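You operate a simulated robot arm through the tools that you are given. There is no shell and no other tool. Be economical: measure what you need, move in short steps, check, and stop when the job is done.

Carry out the task below with a simulated robot arm. There is one attempt and no reset: what you move stays moved.

## Task
The dryer has tripped: reset its trip switch and start up again.
Fine: red switch off, lock on and start tried dead before the orange flap opens; press the yellow button, shut the flap, free the lock, switch on, start. Where these are worked on the way, their far stop is far enough and under half their travel is too little: orange flap, red switch.

It is judged by the outcome, as a careful person would: the job done as asked, and still so three seconds after it is handed in. It fails if anything else is knocked over, pushed out of place, dropped, spilled or broken.

## Robot
A 7-joint arm with a two-finger parallel gripper, fixed in place. Base frame: the origin is at the foot of the arm, x ahead of it, y to its left, z up. Readings come in cm, degrees, newtons and seconds.
With the tool pointing down near the work surface it reaches from about 34 to 76 cm from the base axis. Its first joint turns from -115.0 to 115.0 degrees. Payload 3.91 kg.
The tool frame sits at the grasp point between the pads (the TCP): z along the fingers, y along the line on which they close. The tips reach 3 cm beyond it. Largest opening 11 cm; finger width 2, thickness 1; the body of the gripper, 4.8 by 11.2 cm, starts 5.5 cm behind the TCP.
Orientation is that of the tool frame in the base frame, as a unit quaternion [w, x, y, z]. With the fingers straight down and closing along the base's y, the tool's x points along the base's -x, its y along +y and its z along -z.

## Interface
- The arm moves only by the tool send_rows. Its argument "rows" is a list of rows, each an object of numbers (a shift or turn left out is 0, a gripper value left out holds the last): "tx", "ty", "tz": the shift along the tool's x, y, z in units of 25 mm (1.0 is 25 mm); "ax", "ay", "az": the turn, a rotation vector about the tool's x, y, z in units of 5 degrees (1.0 is 5 degrees); "hand": the opening, from 0 (shut) to 1 (fully open). In form: [{"tx": .., "ty": .., "tz": .., "ax": .., "ay": .., "az": .., "hand": ..}, ...]. A call has 1 to 12 rows; each row shifts and turns the commanded pose from where the row before left it, along the tool's axes as they then stand. A call with a number of a shift or a turn outside -1 to 1 is refused whole. Rows are played at 5 a second. More than 5 cm and 8.6 degrees between two rows, or a gripper value outside its range, and nothing of the call is played. Where a pose cannot be reached the arm comes as near as it can. A force on the tool above 70 N (or 10 N above the force at the start of the call, whichever is more), or a blocked arm, ends the call early, and 0.2 s more pass. The fingers move at their own pace (about 10.8 cm/s each) and stop on an object; they squeeze with about 33 N. The grip force told is the motor's: it shows also when the fingers shut on nothing. Time passes only in rows, and 0.2 s behind the last, so rows that do not move let the fingers close. It gives the time, the measured TCP pose, the force on the tool (base axes), the opening and the grip force at its end, in the units of the frame above (readings bear some noise), with the torque about the TCP (base axes, N m) and any sound that the robot's microphone picked up.
- Cameras (640 x 400 px; columns grow to the right, rows downward): "scene" is fixed at [5.01, -50.24, 181.04]; the picture's right is [0.43, -0.90, 0.00], its down [-0.47, -0.23, -0.85] and it looks along [0.77, 0.37, -0.53] (base axes); focal length 318 px, centre (320, 200). "wrist" rides on the gripper at [7.2, 1.7, -10.3] in the tool frame; the picture's right is [-0.23, 0.97, 0.00], its down [-0.76, -0.18, -0.62] and it looks along [-0.61, -0.14, 0.78] (tool axes); focal length 222 px, centre (320, 200). There is no depth. A picture from a camera that has moved, and an enlarged one, comes with that camera's place and axes in the base frame and with its lens.
- camera(camera): a new picture of that camera. The clock stands still meanwhile.
- slide_trunk(by): slides the trunk up (or, below 0, down) by that many cm; the arm rides with it, the base frame stays. It gives what a move gives, with no picture.
- close_up(camera, box): a new picture of the part [left, top, right, bottom] of that camera's present view, enlarged. The clock stands still meanwhile.
- close_job(): hands the job in; it is judged then, once.

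Go step by step. Nothing tells you positions but the pictures and the camera data: compare them with the known pose of the tool, close in by small moves and look again before you grip or let go. The budget is 120 turns and 76 pictures, counting those below and the enlarged ones. Unless the task says otherwise, let go and move clear before handing in, and close with one line.

The tools are called after "Request:" as name(argument=value, ...) on one line, values as JSON. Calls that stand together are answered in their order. send_rows: Moves the arm, as the interface text tells. Its arguments: {"type":"object","properties":{"rows":{"type":"array","items":{"type":"object","properties":{"tx":{"type":"number"},"ty":{"type":"number"},"tz":{"type":"number"},"ax":{"type":"number"},"ay":{"type":"number"},"az":{"type":"number"},"hand":{"type":"number"}}}}},"required":["rows"]} The other tools are called the same way: slide_trunk (by) slides the trunk up or down; camera (camera) takes a picture; close_up (camera, box) takes an enlarged picture of a part of a camera's view; close_job () hands the job in.

At the start:

```text
t: 0.0
eef_pos: [46.56, -9.37, 154.87]
orientation: [-0.001, 0.0, 1.0, 0.0]
ft_force: [-0.9, 0.1, 0.9]
moment: [-0.01, 0.0, -0.01]
width: 11.03
grip_force: 0.0
trunk travel left (down, up): [-92.5, 6.5]
```

scene: 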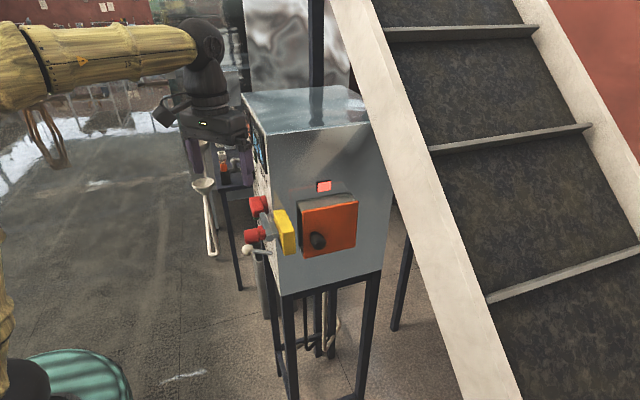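
wrist: 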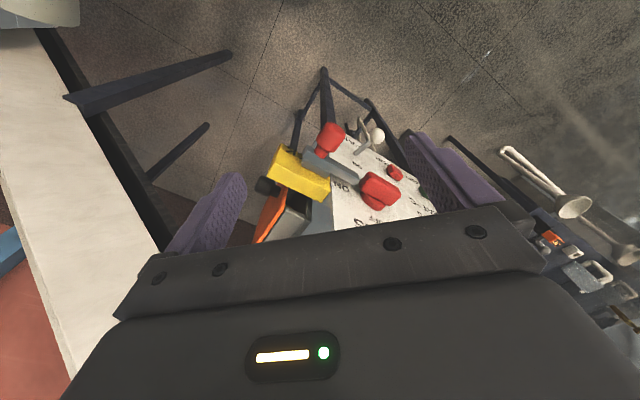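

I see a grey cabinet with red switches, a yellow part, and an orange flap with a knob on its side. I'll take enlarged views before moving.

Request:
close_up(camera="scene", box=[220, 80, 400, 300])

Request:
close_up(camera="wrist", box=[230, 90, 450, 250])

```text
1.82 times, centred on (310, 190) of scene
camera zoom: at [5.01, -50.24, 181.04], right [0.43, -0.9, 0.0], down [-0.47, -0.23, -0.85], along [0.77, 0.37, -0.53], focal length 578 px, centre (338, 218)
```

zoom: 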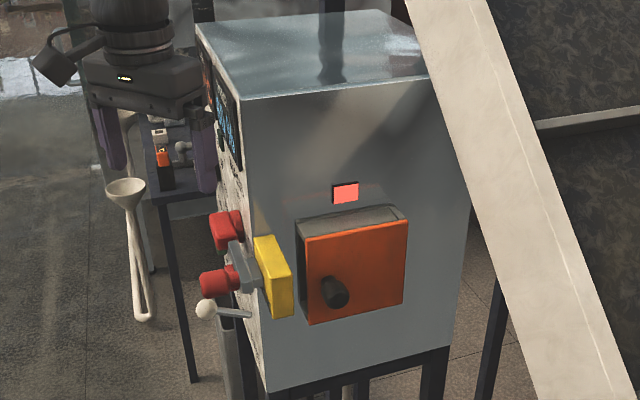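

```text
2.50 times, centred on (340, 170) of wrist
camera zoom: at [39.25, -7.64, 165.28], right [0.23, 0.97, 0.0], down [0.76, -0.18, 0.62], along [0.61, -0.14, -0.78], focal length 555 px, centre (270, 275)
```

zoom: 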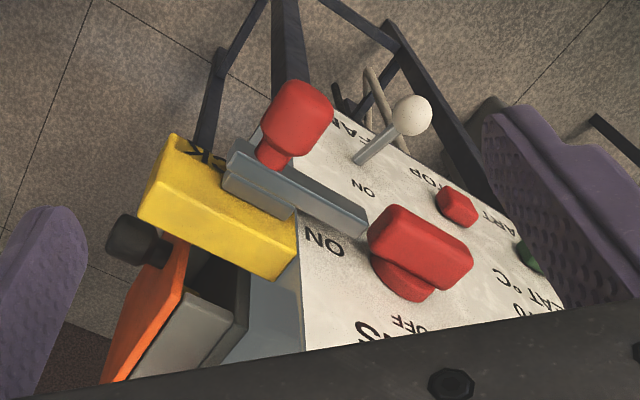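

The cabinet is turned about 45°: the control panel faces roughly (-x,+y) and the flap side faces (-x,-y). I'll move left, and yaw and tilt the hand so the wrist camera sees the panel.

Request:
send_rows(rows=[{"ty": 1, "tx": 0.4}, {"ty": 1, "tx": 0.4}, {"ty": 1, "tx": 0.4}, {"ty": 1, "tx": 0.4}, {"ty": 1}, {"ty": 1}, {"ty": 1}, {"ty": 1}, {"ty": 1}, {"ty": 1}, {"ty": 1}, {"ty": 1}])

Request:
send_rows(rows=[{"az": 1}, {"az": 1}, {"az": 1}, {"az": 1}, {"az": 1}, {"az": 1}, {"ay": -1}, {"ay": -1}, {"ay": -1}, {"ay": -1}, {"ay": -1}, {"ay": -1}])

Request:
slide_trunk(by=-15)

Request:
camera(camera="wrist")

```text
t: 2.6
eef_pos: [42.58, 20.99, 154.77]
orientation: [0.0, 0.0, 1.0, -0.001]
ft_force: [-0.1, 1.2, -1.2]
moment: [-0.05, -0.02, -0.02]
width: 11.01
grip_force: 0.0
trunk travel left (down, up): [-92.5, 6.5]
```

```text
t: 5.2
eef_pos: [42.38, 20.67, 155.05]
orientation: [0.251, 0.25, 0.933, -0.067]
ft_force: [0.0, -0.2, -0.4]
moment: [-0.02, -0.02, -0.02]
width: 11.0
grip_force: 0.1
trunk travel left (down, up): [-92.5, 6.5]
```

```text
t: 7.0
eef_pos: [42.46, 20.67, 139.96]
orientation: [0.25, 0.25, 0.933, -0.067]
ft_force: [-0.3, 0.2, -1.2]
moment: [-0.02, 0.01, 0.02]
width: 10.98
grip_force: 0.0
trunk travel left (down, up): [-77.5, 21.5]
```

```text
71 pictures are left
camera wrist: at [33.39, 27.86, 145.32], right [0.66, 0.75, 0.11], down [0.21, -0.33, 0.92], along [0.72, -0.58, -0.37], focal length 222 px, centre (320, 200)
```

wrist: 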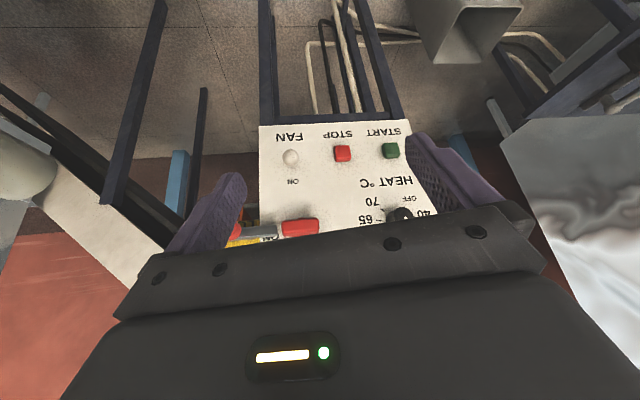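

The panel appears upside down in the wrist view: FAN, STOP, START, HEAT and the main switch. I'll tilt up more to see the upper part.

Request:
send_rows(rows=[{"ay": -1}, {"ay": -1}, {"ay": -1}, {"ay": -1}, {"ay": -1}, {"ay": -1}])

Request:
camera(camera="wrist")

```text
t: 8.3
eef_pos: [42.24, 20.58, 140.01]
orientation: [0.484, 0.224, 0.836, -0.13]
ft_force: [0.4, -1.1, -0.2]
moment: [-0.01, -0.02, 0.02]
width: 11.0
grip_force: 0.1
trunk travel left (down, up): [-77.5, 21.5]
```

```text
70 pictures are left
camera wrist: at [32.39, 28.43, 138.86], right [0.59, 0.79, 0.2], down [-0.23, -0.07, 0.97], along [0.78, -0.61, 0.14], focal length 222 px, centre (320, 200)
```

wrist: 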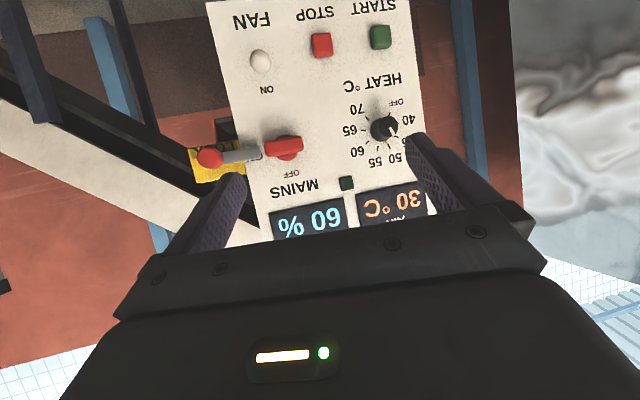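

Request:
close_up(camera="wrist", box=[180, 100, 340, 200])

Request:
close_up(camera="wrist", box=[210, 0, 430, 240])

```text
4.00 times, centred on (260, 150) of wrist
camera zoom: at [32.39, 28.43, 138.86], right [0.59, 0.79, 0.2], down [-0.23, -0.07, 0.97], along [0.78, -0.61, 0.14], focal length 888 px, centre (560, 400)
```

zoom: 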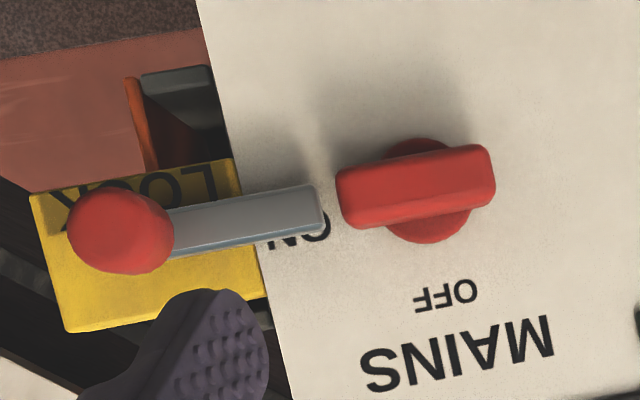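

```text
1.67 times, centred on (320, 120) of wrist
camera zoom: at [32.39, 28.43, 138.86], right [0.59, 0.79, 0.2], down [-0.23, -0.07, 0.97], along [0.78, -0.61, 0.14], focal length 370 px, centre (320, 333)
```

zoom: 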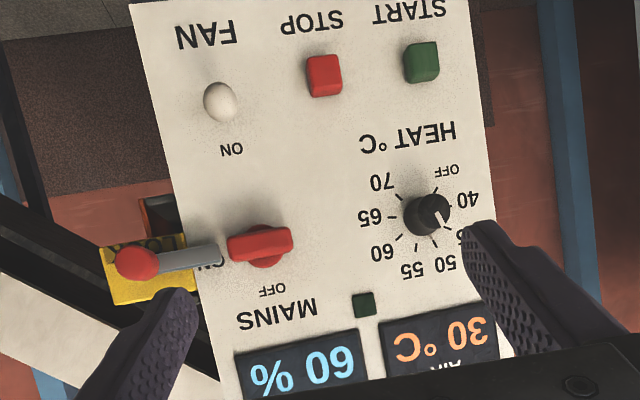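

MAINS is a rotary handle, now at ON (level). It has to turn a quarter counter-clockwise to OFF, after which the bolt can slide across. I estimate the handle at (64.1, -2.6, 133.6) and the panel normal at about (-0.63, 0.78, 0). I'll face the panel with the fingers closing vertically.

Request:
send_rows(rows=[{"ay": -1}, {"ay": -1}, {"ay": -1}, {"ay": -1}, {"ay": -1}, {"ay": -1}, {"ax": 1}, {"ax": 1}, {"ax": 1}, {"ax": 1}, {"ax": 0.2}])

Request:
send_rows(rows=[{"az": 1}, {"az": 1}, {"az": 1}, {"az": 1}, {"az": 1}, {"az": 1}, {"az": 1}, {"az": 1}, {"az": 1}])

Request:
send_rows(rows=[{"az": 1}, {"az": 1}, {"az": 1}, {"az": 1}, {"az": 1}, {"az": 1}, {"az": 1}, {"az": 1}, {"az": 1}])

Request:
camera(camera="wrist")

Request:
camera(camera="scene")

```text
t: 10.8
eef_pos: [42.5, 20.68, 139.91]
orientation: [0.638, 0.305, 0.638, -0.305]
ft_force: [0.5, 0.2, -0.2]
moment: [-0.02, 0.0, 0.02]
width: 10.99
grip_force: 0.0
trunk travel left (down, up): [-77.5, 21.5]
```

```text
t: 12.8
eef_pos: [42.5, 20.79, 139.93]
orientation: [0.706, 0.526, 0.472, -0.036]
ft_force: [0.0, -0.9, -1.0]
moment: [0.0, 0.03, 0.0]
width: 10.98
grip_force: 0.1
trunk travel left (down, up): [-77.5, 21.5]
```

```text
t: 14.8
eef_pos: [42.52, 20.75, 140.03]
orientation: [0.667, 0.666, 0.236, 0.237]
ft_force: [-0.5, -0.1, 0.0]
moment: [-0.03, 0.02, 0.02]
width: 10.98
grip_force: 0.1
out of reach, approached as far as the arm can: row 1
trunk travel left (down, up): [-77.5, 21.5]
```

```text
67 pictures are left
camera wrist: at [41.57, 33.35, 141.73], right [-0.18, -0.14, 0.97], down [-0.98, 0.0, -0.18], along [0.02, -0.99, -0.14], focal length 222 px, centre (320, 200)
```

wrist: 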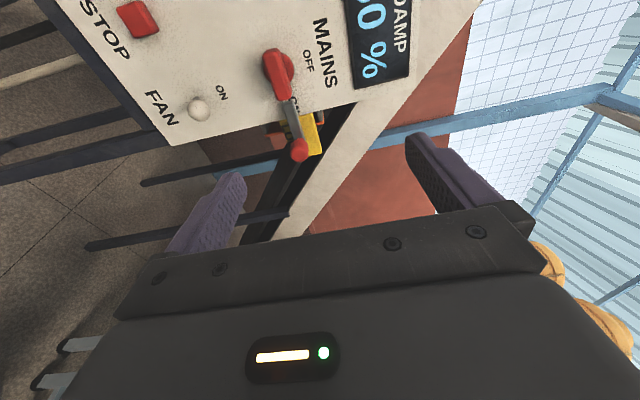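

```text
66 pictures are left
```

scene: 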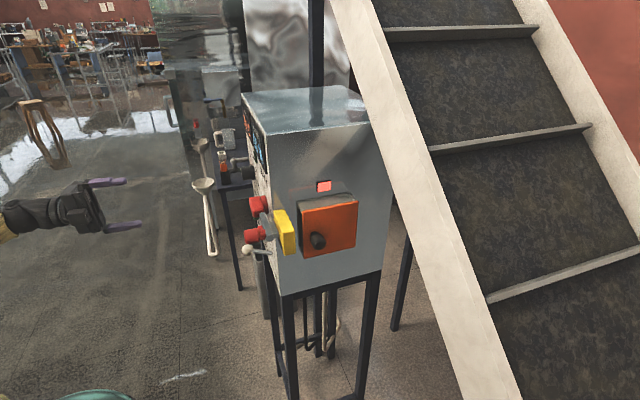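

Orientation is good and a second sight line confirms the handle at about (64.2, -2.6, 133.4). I'll approach to 8 cm in front of it.

Request:
send_rows(rows=[{"tx": 0.086, "ty": -0.264, "tz": 0.954, "hand": 0.6}, {"tx": 0.086, "ty": -0.264, "tz": 0.954}, {"tx": 0.086, "ty": -0.264, "tz": 0.954}, {"tx": 0.086, "ty": -0.264, "tz": 0.954}, {"tx": 0.086, "ty": -0.264, "tz": 0.954}, {"tx": 0.086, "ty": -0.264, "tz": 0.954}, {"tx": 0.086, "ty": -0.264, "tz": 0.954}, {"tx": 0.086, "ty": -0.264, "tz": 0.954}, {"tx": 0.086, "ty": -0.264, "tz": 0.954}, {"tx": 0.086, "ty": -0.264, "tz": 0.954}])

Request:
camera(camera="wrist")

Request:
close_up(camera="scene", box=[180, 120, 340, 280])

```text
t: 16.9
eef_pos: [59.18, 3.31, 133.54]
orientation: [0.666, 0.667, 0.237, 0.236]
ft_force: [0.6, -0.2, -0.4]
moment: [0.0, 0.01, 0.0]
width: 6.61
grip_force: 0.1
trunk travel left (down, up): [-77.5, 21.5]
```

```text
65 pictures are left
camera wrist: at [58.43, 15.98, 135.08], right [-0.18, -0.14, 0.97], down [-0.98, 0.01, -0.18], along [0.02, -0.99, -0.14], focal length 222 px, centre (320, 200)
```

wrist: 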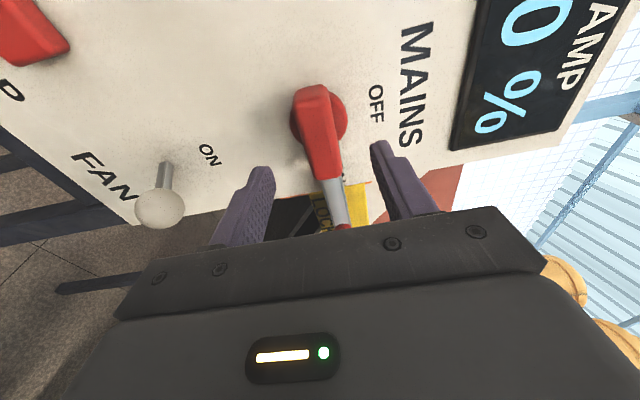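

```text
2.50 times, centred on (260, 200) of scene
camera zoom: at [5.01, -50.24, 181.04], right [0.43, -0.9, 0.0], down [-0.47, -0.23, -0.85], along [0.77, 0.37, -0.53], focal length 794 px, centre (470, 200)
```

zoom: 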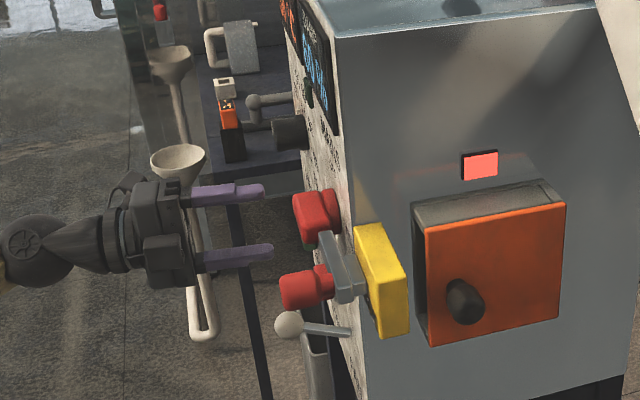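

The fingers straddle the handle well in height, and the pivot looks about 1 cm further along the panel. I'll shift and close in.

Request:
send_rows(rows=[{"tx": 0.47}, {"tz": 0.6}, {"tz": 0.6}, {"tz": 0.6}])

Request:
camera(camera="wrist")

Request:
close_up(camera="scene", box=[200, 160, 320, 260])

```text
t: 17.9
eef_pos: [62.99, 0.74, 133.28]
orientation: [0.666, 0.667, 0.236, 0.236]
ft_force: [0.7, 0.3, -0.1]
moment: [0.01, 0.02, 0.01]
width: 6.59
grip_force: 0.0
trunk travel left (down, up): [-77.5, 21.5]
```

```text
63 pictures are left
camera wrist: at [61.97, 13.29, 134.94], right [-0.18, -0.14, 0.97], down [-0.98, 0.0, -0.18], along [0.02, -0.99, -0.14], focal length 222 px, centre (320, 200)
```

wrist: 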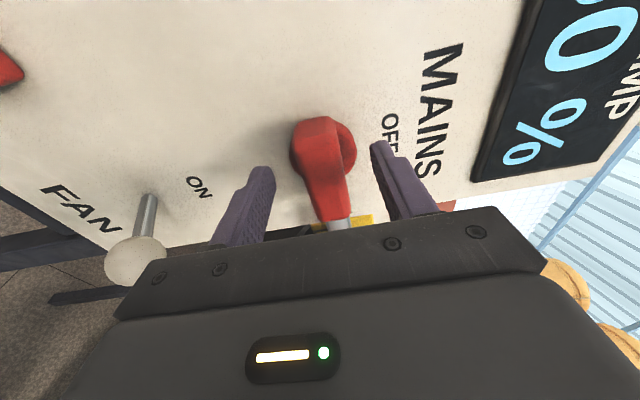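

```text
4.00 times, centred on (260, 210) of scene
camera zoom: at [5.01, -50.24, 181.04], right [0.43, -0.9, 0.0], down [-0.47, -0.23, -0.85], along [0.77, 0.37, -0.53], focal length 1271 px, centre (560, 160)
```

zoom: 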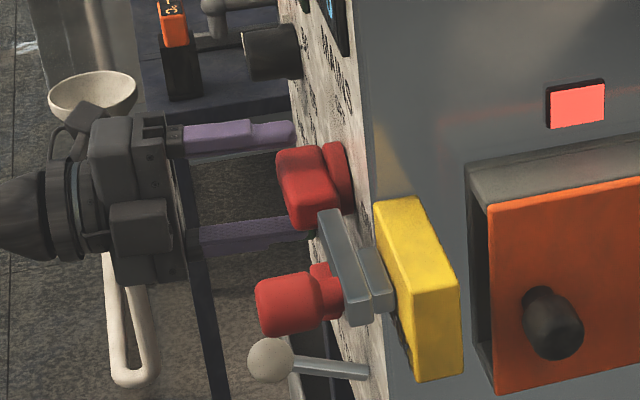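

Tips are about level with the handle face. I'll go 1.7 cm deeper and close.

Request:
send_rows(rows=[{"tz": 0.35}, {"tz": 0.35}, {"hand": 0.0}, {}, {}, {}])

Request:
close_up(camera="scene", box=[200, 160, 320, 260])

Request:
camera(camera="wrist")

```text
t: 19.4
eef_pos: [63.81, -0.48, 133.36]
orientation: [0.668, 0.665, 0.236, 0.237]
ft_force: [-1.0, 1.1, 2.8]
moment: [0.15, 0.17, 0.54]
width: 2.79
grip_force: 44.9
trunk travel left (down, up): [-77.5, 21.5]
```

```text
4.00 times, centred on (260, 210) of scene
camera zoom: at [5.01, -50.24, 181.04], right [0.43, -0.9, 0.0], down [-0.47, -0.23, -0.85], along [0.77, 0.37, -0.53], focal length 1271 px, centre (560, 160)
```

zoom: 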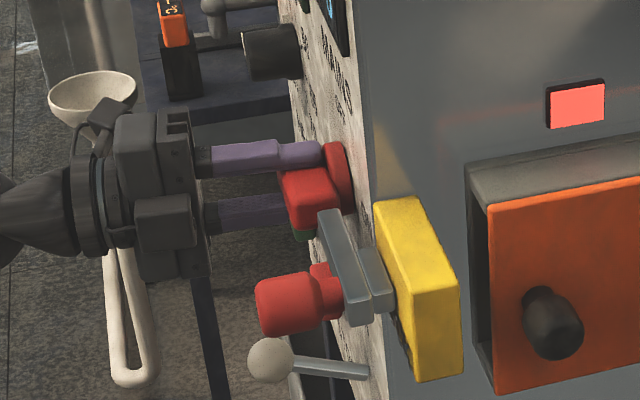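

```text
60 pictures are left
camera wrist: at [62.96, 12.09, 135.04], right [-0.18, -0.14, 0.97], down [-0.98, 0.0, -0.18], along [0.02, -0.99, -0.14], focal length 222 px, centre (320, 200)
```

wrist: 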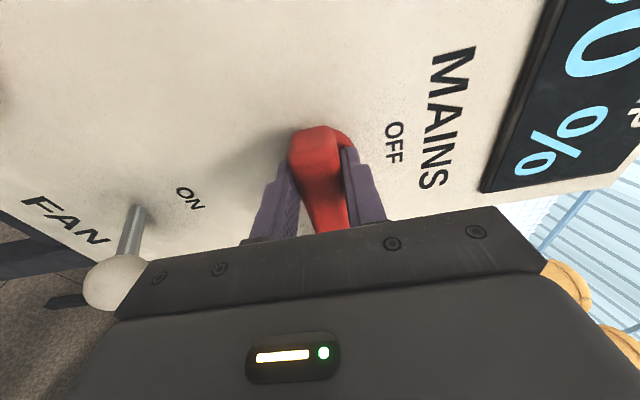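

The handle is gripped (2.8 cm). I'll turn it counter-clockwise in small steps.

Request:
send_rows(rows=[{"az": -1}, {"az": -1}, {"az": -1}, {"az": -1}])

```text
t: 20.4
eef_pos: [63.79, -0.58, 133.05]
orientation: [0.697, 0.616, 0.35, 0.115]
ft_force: [-19.2, 6.4, -31.2]
moment: [-0.78, -1.32, -0.03]
width: 2.89
grip_force: 45.1
trunk travel left (down, up): [-77.5, 21.5]
```

The handle turns but the tool is pushed down, so the pivot lies about 1 cm the other way. I'll swing around it.

Request:
send_rows(rows=[{"ty": -0.13}, {"az": -1, "ty": -0.035}, {"az": -1, "ty": -0.035}, {"az": -1, "ty": -0.035}])

```text
t: 21.4
eef_pos: [63.84, -0.53, 132.92]
orientation: [0.707, 0.563, 0.426, 0.024]
ft_force: [-14.0, 6.4, -19.1]
moment: [-1.05, -1.35, 0.37]
width: 2.94
grip_force: 45.4
trunk travel left (down, up): [-77.5, 21.5]
```

Request:
send_rows(rows=[{"ty": -0.1, "az": -1}, {"az": -1, "ty": -0.045}, {"az": -1, "ty": -0.045}, {"az": -1, "ty": -0.045}])

Request:
camera(camera="wrist")

```text
t: 22.4
eef_pos: [63.47, -0.62, 132.7]
orientation: [0.703, 0.48, 0.516, -0.097]
ft_force: [3.9, 5.5, 12.0]
moment: [-1.37, -1.36, 0.62]
width: 3.0
grip_force: 44.8
trunk travel left (down, up): [-77.5, 21.5]
```

```text
59 pictures are left
camera wrist: at [61.29, 10.76, 127.68], right [0.51, 0.43, 0.74], down [-0.85, 0.12, 0.52], along [0.13, -0.9, 0.42], focal length 222 px, centre (320, 200)
```

wrist: 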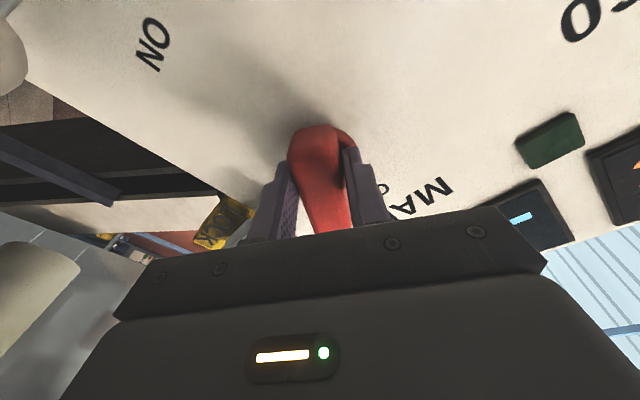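

Turning well, about 55° done. Continuing.

Request:
send_rows(rows=[{"az": -1, "ty": -0.02}, {"az": -1, "ty": -0.03}, {"az": -1, "ty": -0.03}, {"az": -1, "ty": -0.03}])

Request:
send_rows(rows=[{"az": -1, "ty": -0.03}, {"az": -1, "ty": -0.03}, {"az": -0.8, "ty": -0.03}])

Request:
camera(camera="wrist")

Request:
close_up(camera="scene", box=[200, 160, 320, 260])

```text
t: 23.4
eef_pos: [63.32, -0.91, 132.5]
orientation: [0.675, 0.381, 0.592, -0.218]
ft_force: [11.0, 5.4, 26.2]
moment: [-1.17, -0.95, 1.24]
width: 3.02
grip_force: 45.3
trunk travel left (down, up): [-77.5, 21.5]
```

```text
t: 24.1
eef_pos: [63.19, -0.99, 132.43]
orientation: [0.644, 0.307, 0.634, -0.298]
ft_force: [11.6, 7.1, 26.0]
moment: [-0.96, -0.84, 1.42]
width: 3.1
grip_force: 44.7
trunk travel left (down, up): [-77.5, 21.5]
```

```text
58 pictures are left
camera wrist: at [58.06, 8.1, 125.15], right [0.75, 0.62, 0.24], down [-0.55, 0.37, 0.75], along [0.38, -0.7, 0.61], focal length 222 px, centre (320, 200)
```

wrist: 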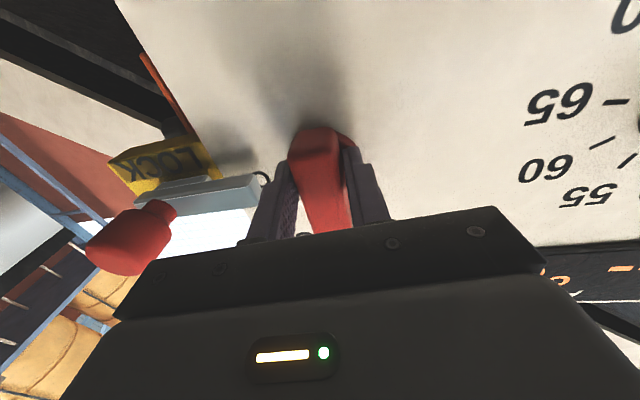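

```text
4.00 times, centred on (260, 210) of scene
camera zoom: at [5.01, -50.24, 181.04], right [0.43, -0.9, 0.0], down [-0.47, -0.23, -0.85], along [0.77, 0.37, -0.53], focal length 1271 px, centre (560, 160)
```

zoom: 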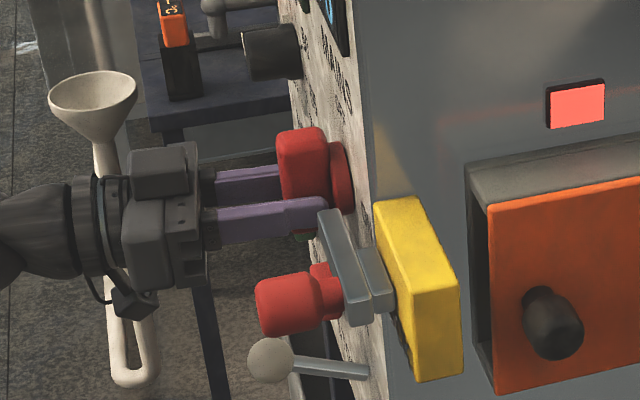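

The handle now looks vertical, with little torque about its axis. I'll turn slightly more to feel for the stop.

Request:
send_rows(rows=[{"az": -1, "ty": -0.01, "tx": -0.0}, {"az": -0.6}])

```text
t: 24.8
eef_pos: [63.21, -0.96, 132.26]
orientation: [0.621, 0.263, 0.655, -0.341]
ft_force: [9.7, 8.7, 17.5]
moment: [0.1, -1.73, 1.62]
width: 3.27
grip_force: 44.6
trunk travel left (down, up): [-77.5, 21.5]
```

Torque rose to 1.4 N·m, so that is the stop. Releasing and backing off straight.

Request:
send_rows(rows=[{"hand": 0.55}, {}, {"tz": -1}, {"tz": -1}, {"tz": -1}, {"tz": -1}, {"az": 1}, {"az": 0.6}])

Request:
camera(camera="wrist")

Request:
close_up(camera="scene", box=[200, 140, 380, 280])

```text
t: 26.6
eef_pos: [56.75, 6.4, 132.2]
orientation: [0.641, 0.309, 0.636, -0.299]
ft_force: [-0.3, 0.1, -0.7]
moment: [0.02, -0.01, 0.02]
width: 6.04
grip_force: 0.0
trunk travel left (down, up): [-77.5, 21.5]
```

```text
56 pictures are left
camera wrist: at [51.64, 15.69, 125.02], right [0.75, 0.61, 0.24], down [-0.54, 0.36, 0.76], along [0.37, -0.7, 0.6], focal length 222 px, centre (320, 200)
```

wrist: 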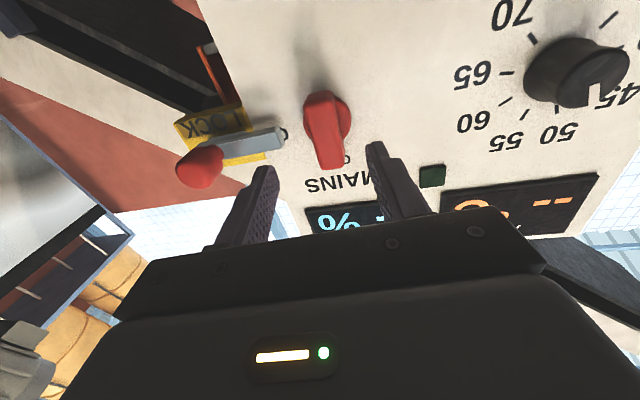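

```text
2.86 times, centred on (290, 210) of scene
camera zoom: at [5.01, -50.24, 181.04], right [0.43, -0.9, 0.0], down [-0.47, -0.23, -0.85], along [0.77, 0.37, -0.53], focal length 908 px, centre (406, 171)
```

zoom: 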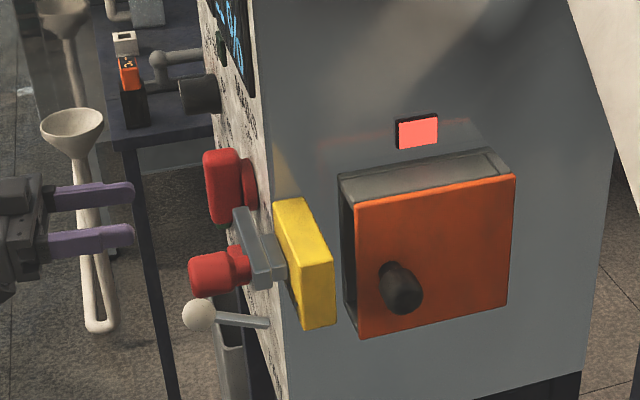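

MAINS is OFF. Next is the lock bolt's red knob, at about (52.6, -9.2, 133.3). I'll line up in front of it.

Request:
send_rows(rows=[{"ty": -0.87, "tx": -0.07, "hand": 0.65}, {"ty": -0.87, "tx": -0.07}, {"ty": -0.87, "tx": -0.07}, {"ty": -0.87, "tx": -0.07}, {"ty": -0.87, "tx": -0.07}, {"ty": -0.87, "tx": -0.07}])

Request:
camera(camera="wrist")

Request:
close_up(camera="scene", box=[180, 150, 340, 270])

```text
t: 27.9
eef_pos: [46.54, -1.64, 133.25]
orientation: [0.641, 0.309, 0.636, -0.298]
ft_force: [-0.6, -0.3, -0.6]
moment: [-0.01, 0.0, 0.0]
width: 7.16
grip_force: 0.1
trunk travel left (down, up): [-77.5, 21.5]
```

```text
54 pictures are left
camera wrist: at [41.51, 7.54, 126.02], right [0.75, 0.61, 0.24], down [-0.54, 0.36, 0.76], along [0.37, -0.7, 0.6], focal length 222 px, centre (320, 200)
```

wrist: 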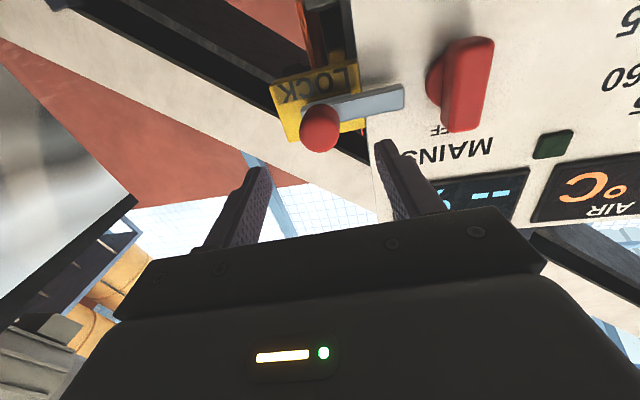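

```text
3.33 times, centred on (260, 210) of scene
camera zoom: at [5.01, -50.24, 181.04], right [0.43, -0.9, 0.0], down [-0.47, -0.23, -0.85], along [0.77, 0.37, -0.53], focal length 1059 px, centre (520, 167)
```

zoom: 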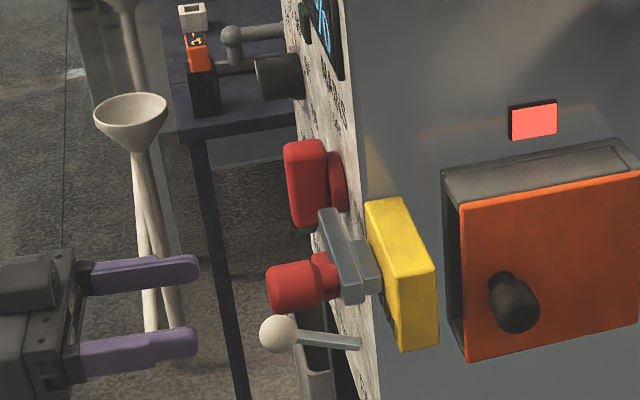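

Request:
send_rows(rows=[{"tz": 0.7}, {"tz": 0.7}, {"tz": 0.7}])

Request:
camera(camera="wrist")

Request:
close_up(camera="scene", box=[180, 150, 340, 270])

```text
t: 28.8
eef_pos: [50.2, -5.8, 133.08]
orientation: [0.641, 0.309, 0.636, -0.299]
ft_force: [0.7, 0.2, 0.7]
moment: [-0.01, -0.01, -0.05]
width: 7.15
grip_force: 0.0
trunk travel left (down, up): [-77.5, 21.5]
```

```text
52 pictures are left
camera wrist: at [45.08, 3.39, 125.89], right [0.75, 0.61, 0.24], down [-0.54, 0.36, 0.76], along [0.38, -0.7, 0.6], focal length 222 px, centre (320, 200)
```

wrist: 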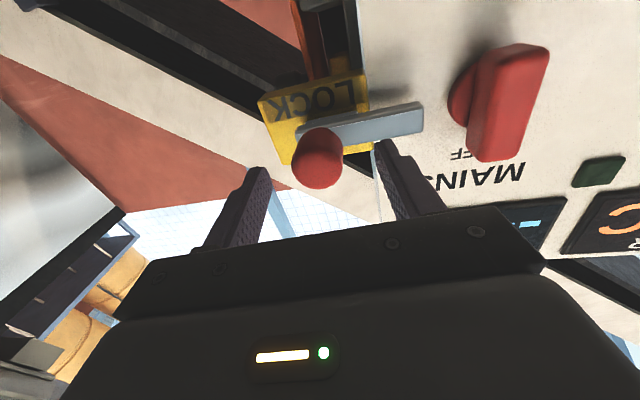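

```text
3.33 times, centred on (260, 210) of scene
camera zoom: at [5.01, -50.24, 181.04], right [0.43, -0.9, 0.0], down [-0.47, -0.23, -0.85], along [0.77, 0.37, -0.53], focal length 1059 px, centre (520, 167)
```

zoom: 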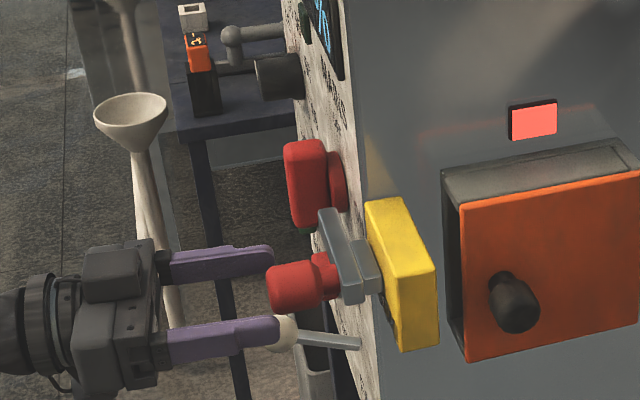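

Request:
send_rows(rows=[{"tz": 0.55}, {"tz": 0.55}, {"hand": 0}, {}, {}, {}])

Request:
camera(camera="wrist")

Request:
close_up(camera="scene", box=[180, 150, 340, 270])

```text
t: 30.1
eef_pos: [51.8, -7.92, 133.13]
orientation: [0.641, 0.31, 0.636, -0.299]
ft_force: [4.1, -0.3, -0.5]
moment: [-0.16, -0.08, 1.15]
width: 3.6
grip_force: 44.6
trunk travel left (down, up): [-77.5, 21.5]
```

```text
50 pictures are left
camera wrist: at [46.72, 1.17, 125.81], right [0.75, 0.61, 0.24], down [-0.54, 0.36, 0.76], along [0.37, -0.7, 0.6], focal length 222 px, centre (320, 200)
```

wrist: 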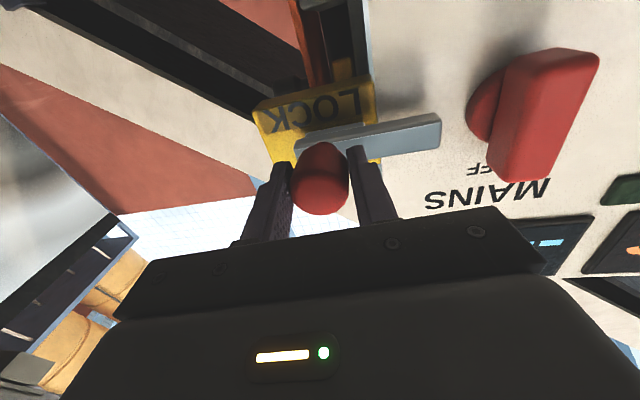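

```text
3.33 times, centred on (260, 210) of scene
camera zoom: at [5.01, -50.24, 181.04], right [0.43, -0.9, 0.0], down [-0.47, -0.23, -0.85], along [0.77, 0.37, -0.53], focal length 1059 px, centre (520, 167)
```

zoom: 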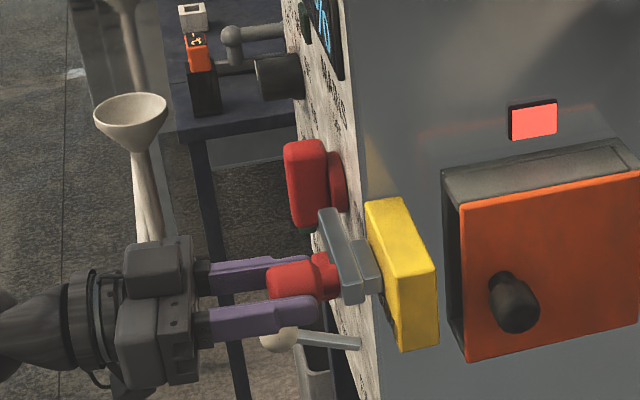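

The knob is gripped. I'll slide it gently towards the switch.

Request:
send_rows(rows=[{"ty": 0.25}, {"ty": 0.25}])

Request:
camera(camera="wrist")

```text
t: 30.8
eef_pos: [52.56, -7.17, 133.07]
orientation: [0.64, 0.311, 0.635, -0.299]
ft_force: [-2.4, 0.4, -2.7]
moment: [0.45, 0.05, 0.72]
width: 3.6
grip_force: 45.1
trunk travel left (down, up): [-77.5, 21.5]
```

```text
48 pictures are left
camera wrist: at [47.51, 1.96, 125.83], right [0.75, 0.61, 0.24], down [-0.54, 0.36, 0.76], along [0.37, -0.7, 0.6], focal length 222 px, centre (320, 200)
```

wrist: 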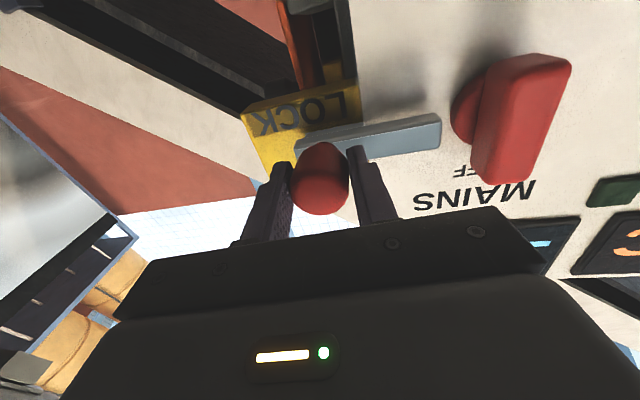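

It slides freely. Continuing until resistance.

Request:
send_rows(rows=[{"ty": 0.25}, {"ty": 0.25}, {"ty": 0.25}, {"ty": 0.25}, {"ty": 0.25}, {"ty": 0.25}])

Request:
camera(camera="wrist")

```text
t: 32.1
eef_pos: [54.15, -5.87, 132.99]
orientation: [0.635, 0.321, 0.635, -0.301]
ft_force: [-50.7, -19.0, -26.8]
moment: [-0.02, -0.51, 0.16]
width: 3.69
grip_force: 44.6
trunk travel left (down, up): [-77.5, 21.5]
```

```text
47 pictures are left
camera wrist: at [49.21, 3.54, 126.06], right [0.77, 0.59, 0.25], down [-0.53, 0.37, 0.76], along [0.36, -0.72, 0.59], focal length 222 px, centre (320, 200)
```

wrist: 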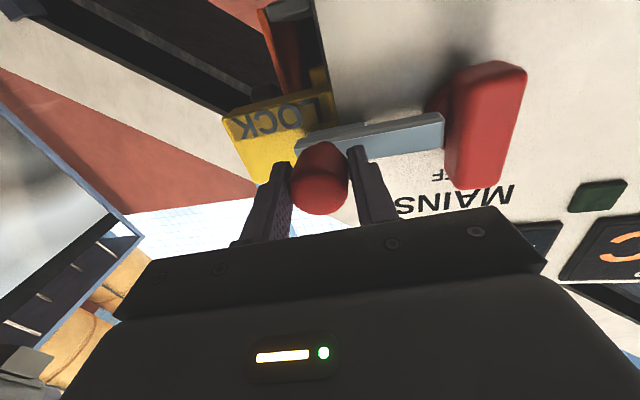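

The bolt has hit its stop beside the handle (50 N). Releasing and retreating.

Request:
send_rows(rows=[{"hand": 0.65}, {}, {"tz": -1}, {"tz": -1}, {"tz": -1}, {"tz": -1}])

Request:
camera(camera="wrist")

Request:
close_up(camera="scene", box=[180, 150, 340, 270])

```text
t: 33.5
eef_pos: [49.16, 2.99, 133.29]
orientation: [0.641, 0.309, 0.636, -0.299]
ft_force: [0.6, 0.0, -0.6]
moment: [-0.04, 0.02, -0.01]
width: 7.12
grip_force: 0.0
trunk travel left (down, up): [-77.5, 21.5]
```

```text
46 pictures are left
camera wrist: at [44.11, 12.16, 126.06], right [0.75, 0.61, 0.24], down [-0.54, 0.36, 0.76], along [0.37, -0.7, 0.6], focal length 222 px, centre (320, 200)
```

wrist: 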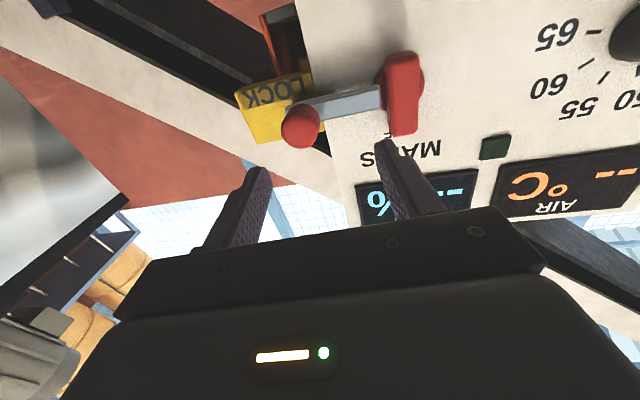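

```text
3.33 times, centred on (260, 210) of scene
camera zoom: at [5.01, -50.24, 181.04], right [0.43, -0.9, 0.0], down [-0.47, -0.23, -0.85], along [0.77, 0.37, -0.53], focal length 1059 px, centre (520, 167)
```

zoom: 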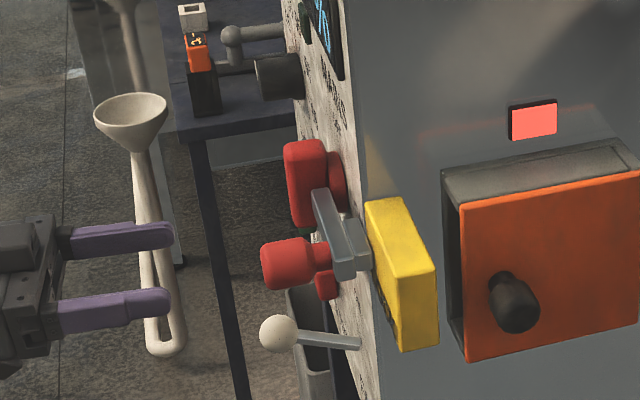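

The lock is on. Next I'll try START dead: the button is around (83.7, 12.7, 114.6). I'll move along the panel with a safe standoff and the fingers shut.

Request:
send_rows(rows=[{"ty": 1, "tx": 0.6, "hand": 0}, {"ty": 1, "tx": 0.6}, {"ty": 1, "tx": 0.6}, {"ty": 1, "tx": 0.6}, {"ty": 1, "tx": 0.6}, {"ty": 1, "tx": 0.6}, {"ty": 1, "tx": 0.6}, {"ty": 1, "tx": 0.6}, {"ty": 1, "tx": 0.6}, {"ty": 1, "tx": 0.6}, {"ty": 1, "tx": 0.6}, {"ty": 1, "tx": 0.6}])

Request:
camera(camera="wrist")

Request:
camera(camera="scene")

```text
t: 36.1
eef_pos: [72.91, 21.93, 115.6]
orientation: [0.641, 0.31, 0.636, -0.299]
ft_force: [0.2, 0.5, -0.5]
moment: [0.0, 0.03, 0.0]
width: 0.0
grip_force: 32.8
trunk travel left (down, up): [-77.5, 21.5]
```

```text
44 pictures are left
camera wrist: at [67.81, 31.12, 108.45], right [0.75, 0.61, 0.24], down [-0.54, 0.36, 0.76], along [0.37, -0.7, 0.6], focal length 222 px, centre (320, 200)
```

wrist: 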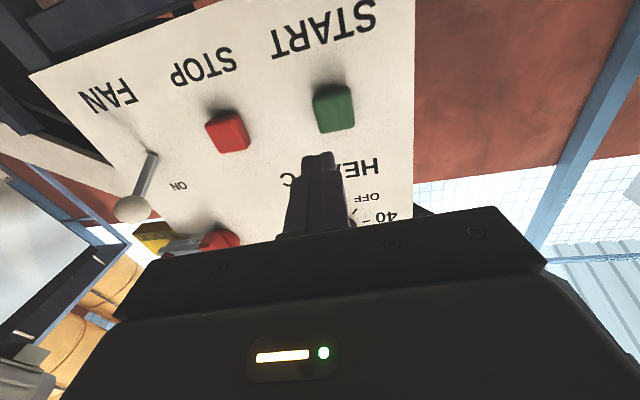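

```text
43 pictures are left
```

scene: 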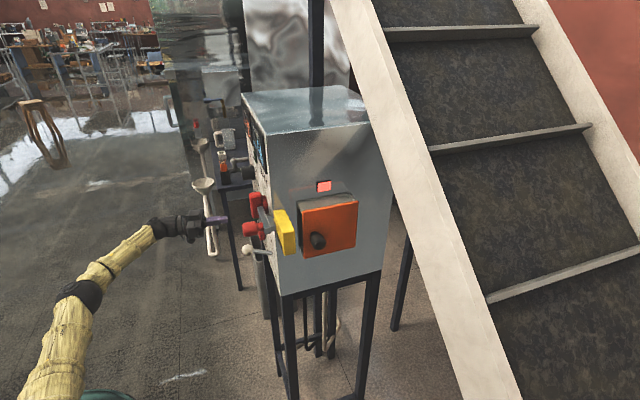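

Request:
send_rows(rows=[{"ty": 0.68}, {"tz": 0.8}, {"tz": 0.8}, {"tz": 0.8}, {"tz": 0.8}])

Request:
camera(camera="wrist")

```text
t: 37.4
eef_pos: [79.45, 16.6, 115.71]
orientation: [0.64, 0.312, 0.635, -0.299]
ft_force: [0.5, -0.3, -0.5]
moment: [-0.03, -0.04, -0.01]
width: 0.02
grip_force: 33.0
trunk travel left (down, up): [-77.5, 21.5]
```

```text
42 pictures are left
camera wrist: at [74.35, 25.76, 108.4], right [0.76, 0.61, 0.24], down [-0.54, 0.37, 0.76], along [0.37, -0.7, 0.6], focal length 222 px, centre (320, 200)
```

wrist: 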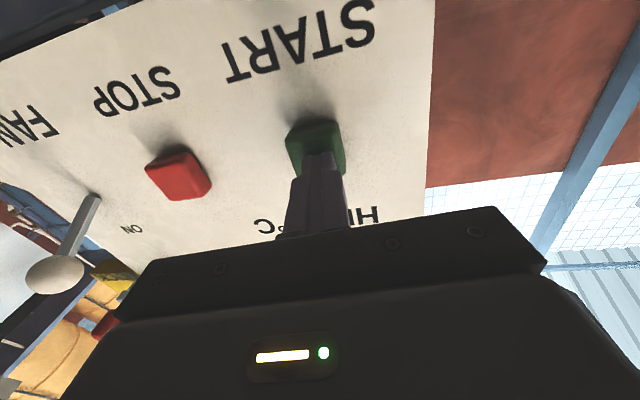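

The tip is lined up with the START button. Pressing slowly.

Request:
send_rows(rows=[{"tz": 0.4}, {"tz": 0.4}, {"tz": 0.3}, {"tz": 0.2}])

```text
t: 38.4
eef_pos: [80.33, 15.53, 115.76]
orientation: [0.643, 0.307, 0.636, -0.297]
ft_force: [-59.5, 32.3, -14.6]
moment: [0.33, 0.34, -0.36]
width: 0.0
grip_force: 32.6
trunk travel left (down, up): [-77.5, 21.5]
heard: click
```

The button clicked and pressed home. I'll back off and check that nothing starts.

Request:
send_rows(rows=[{"tz": -1}, {"tz": -1}, {"tz": -1}, {"tz": -1}, {}, {}])

Request:
camera(camera="wrist")

```text
t: 39.8
eef_pos: [74.89, 22.08, 115.84]
orientation: [0.641, 0.31, 0.635, -0.298]
ft_force: [-0.7, 0.1, 0.1]
moment: [-0.01, -0.02, 0.0]
width: 0.0
grip_force: 33.5
trunk travel left (down, up): [-77.5, 21.5]
```

```text
41 pictures are left
camera wrist: at [69.78, 31.18, 108.54], right [0.75, 0.61, 0.24], down [-0.54, 0.36, 0.76], along [0.37, -0.7, 0.6], focal length 222 px, centre (320, 200)
```

wrist: 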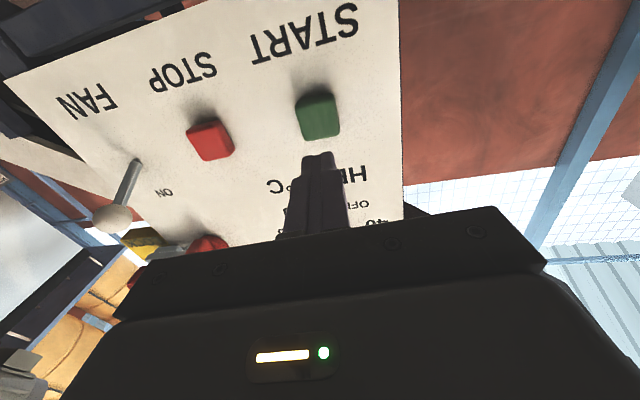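

START did nothing, so it is dead. Next I'll go round to the flap side; its black knob is at about (60.7, -23.1, 130.8). Retreating and turning to heading +39°.

Request:
send_rows(rows=[{"tz": -1}, {"tz": -1}, {"tz": -1}, {"tz": -1, "tx": -0.5}, {"tz": -1, "ty": -1, "tx": -1}, {"ty": -1, "tx": -1}, {"ty": -1, "tx": -1}, {"ty": -1, "tx": -1}, {"ty": -1, "tx": -1}, {"ty": -1, "tx": -1}, {"ty": -1}, {"ty": -1}])

Request:
send_rows(rows=[{"ty": -1}, {"ty": -1}, {"ty": -1}, {"ty": -1}, {"ax": -1}, {"ax": -1}, {"ax": -1}, {"ax": -1}, {"ax": -1}, {"ax": -1}, {"ax": -1}, {"ax": -1}])

Request:
send_rows(rows=[{"ax": -1}, {"ax": -1}, {"ax": -1}, {"ax": -1}, {"ax": -1}, {"ax": -1}, {"ax": -1}, {"ax": -1}, {"ax": -1}, {"ax": -1}])

```text
t: 42.4
eef_pos: [51.34, 18.78, 131.64]
orientation: [0.64, 0.31, 0.636, -0.3]
ft_force: [-0.7, 0.3, 0.6]
moment: [0.03, 0.03, 0.07]
width: 0.01
grip_force: 32.8
trunk travel left (down, up): [-77.5, 21.5]
```

```text
t: 45.0
eef_pos: [44.36, 13.34, 131.91]
orientation: [0.708, 0.074, 0.699, -0.068]
ft_force: [0.4, -0.6, -0.5]
moment: [0.04, 0.0, -0.02]
width: 0.0
grip_force: 33.0
out of reach, approached as far as the arm can: row 12
trunk travel left (down, up): [-77.5, 21.5]
```

```text
t: 47.1
eef_pos: [47.29, 15.65, 134.32]
orientation: [0.672, -0.235, 0.66, 0.239]
ft_force: [0.5, 0.1, -0.7]
moment: [-0.04, -0.02, 0.0]
width: 0.0
grip_force: 33.1
out of reach, approached as far as the arm can: row 1, 2, 3, 4, 5
trunk travel left (down, up): [-77.5, 21.5]
```

The heading is right. To pass the lock knob safely I'll raise the trunk 18 cm, cross over, and then look.

Request:
slide_trunk(by=18)

Request:
send_rows(rows=[{"ty": -0.8, "tz": -0.62}, {"ty": -0.8, "tz": -0.62}, {"ty": -0.8, "tz": -0.62}, {"ty": -0.8, "tz": -0.62}, {"ty": -0.8, "tz": -0.62}, {"ty": -0.8, "tz": -0.62}, {"ty": -0.8, "tz": -0.62}, {"ty": -0.8, "tz": -0.62}, {"ty": -0.8, "tz": -0.62}, {"ty": -0.8, "tz": -0.62}, {"ty": -0.8, "tz": -0.62}, {"ty": -0.8, "tz": -0.62}])

```text
t: 49.1
eef_pos: [47.2, 15.74, 152.19]
orientation: [0.672, -0.235, 0.661, 0.238]
ft_force: [0.3, 0.6, 0.1]
moment: [0.01, 0.02, 0.01]
width: 0.0
grip_force: 33.1
trunk travel left (down, up): [-95.5, 3.5]
```

```text
t: 51.8
eef_pos: [47.88, -14.67, 151.84]
orientation: [0.672, -0.233, 0.661, 0.238]
ft_force: [0.2, 0.1, -0.6]
moment: [0.01, 0.01, 0.01]
width: 0.01
grip_force: 33.3
trunk travel left (down, up): [-95.5, 3.5]
```

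Request:
send_rows(rows=[{"ty": -0.8, "tz": -0.65}, {"ty": -0.8, "tz": -0.65}, {"ty": -0.8, "tz": -0.65}, {"ty": -0.8, "tz": -0.65}, {"ty": -0.8, "tz": -0.65}, {"ty": -0.8, "tz": -0.65}])

Request:
slide_trunk(by=-18)

Request:
camera(camera="wrist")

Request:
close_up(camera="scene", box=[180, 140, 400, 300])

```text
t: 53.1
eef_pos: [47.89, -30.15, 151.74]
orientation: [0.673, -0.233, 0.661, 0.238]
ft_force: [-0.3, -0.1, 0.6]
moment: [0.03, 0.0, -0.01]
width: 0.01
grip_force: 33.5
trunk travel left (down, up): [-95.5, 3.5]
```

```text
t: 55.1
eef_pos: [47.95, -29.98, 133.68]
orientation: [0.672, -0.235, 0.661, 0.239]
ft_force: [0.3, 0.3, 0.0]
moment: [-0.02, 0.0, 0.0]
width: 0.01
grip_force: 33.1
trunk travel left (down, up): [-77.5, 21.5]
```

```text
40 pictures are left
camera wrist: at [38.94, -35.21, 126.32], right [-0.62, 0.75, 0.23], down [-0.38, -0.54, 0.75], along [0.69, 0.38, 0.62], focal length 222 px, centre (320, 200)
```

wrist: 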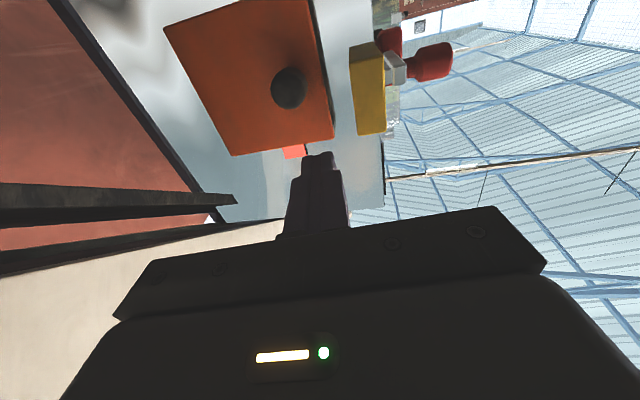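

```text
2.50 times, centred on (290, 220) of scene
camera zoom: at [5.01, -50.24, 181.04], right [0.43, -0.9, 0.0], down [-0.47, -0.23, -0.85], along [0.77, 0.37, -0.53], focal length 794 px, centre (395, 150)
```

zoom: 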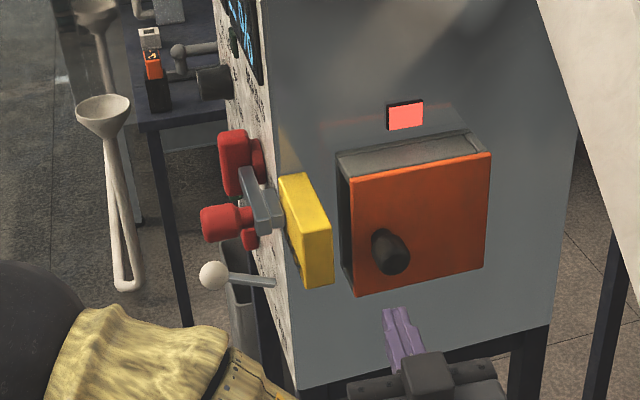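

Request:
close_up(camera="wrist", box=[150, 0, 400, 165])

Request:
close_up(camera="scene", box=[285, 170, 375, 265])

```text
2.42 times, centred on (275, 82) of wrist
camera zoom: at [38.94, -35.21, 126.32], right [-0.62, 0.75, 0.23], down [-0.38, -0.54, 0.75], along [0.69, 0.38, 0.62], focal length 538 px, centre (429, 485)
```

zoom: 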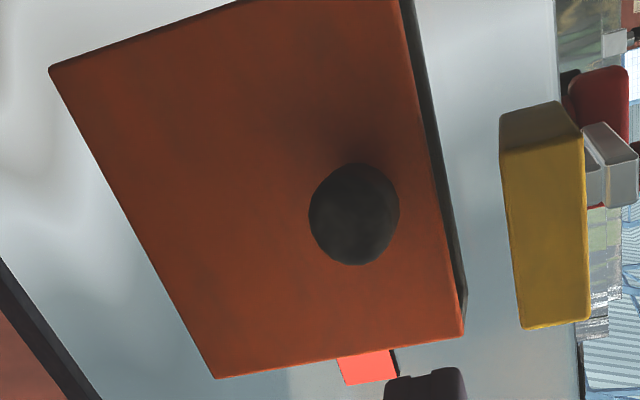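

```text
4.21 times, centred on (330, 218) of scene
camera zoom: at [5.01, -50.24, 181.04], right [0.43, -0.9, 0.0], down [-0.47, -0.23, -0.85], along [0.77, 0.37, -0.53], focal length 1338 px, centre (278, 126)
```

zoom: 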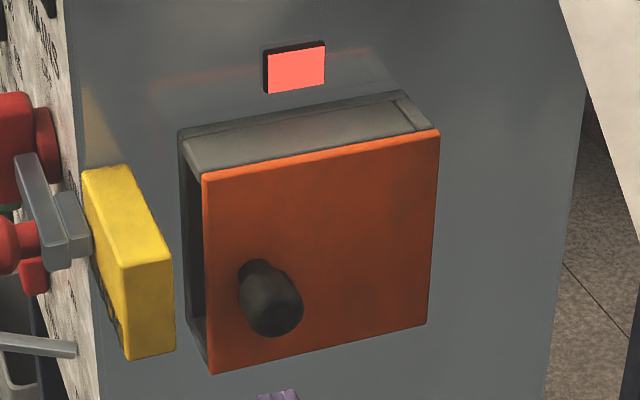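

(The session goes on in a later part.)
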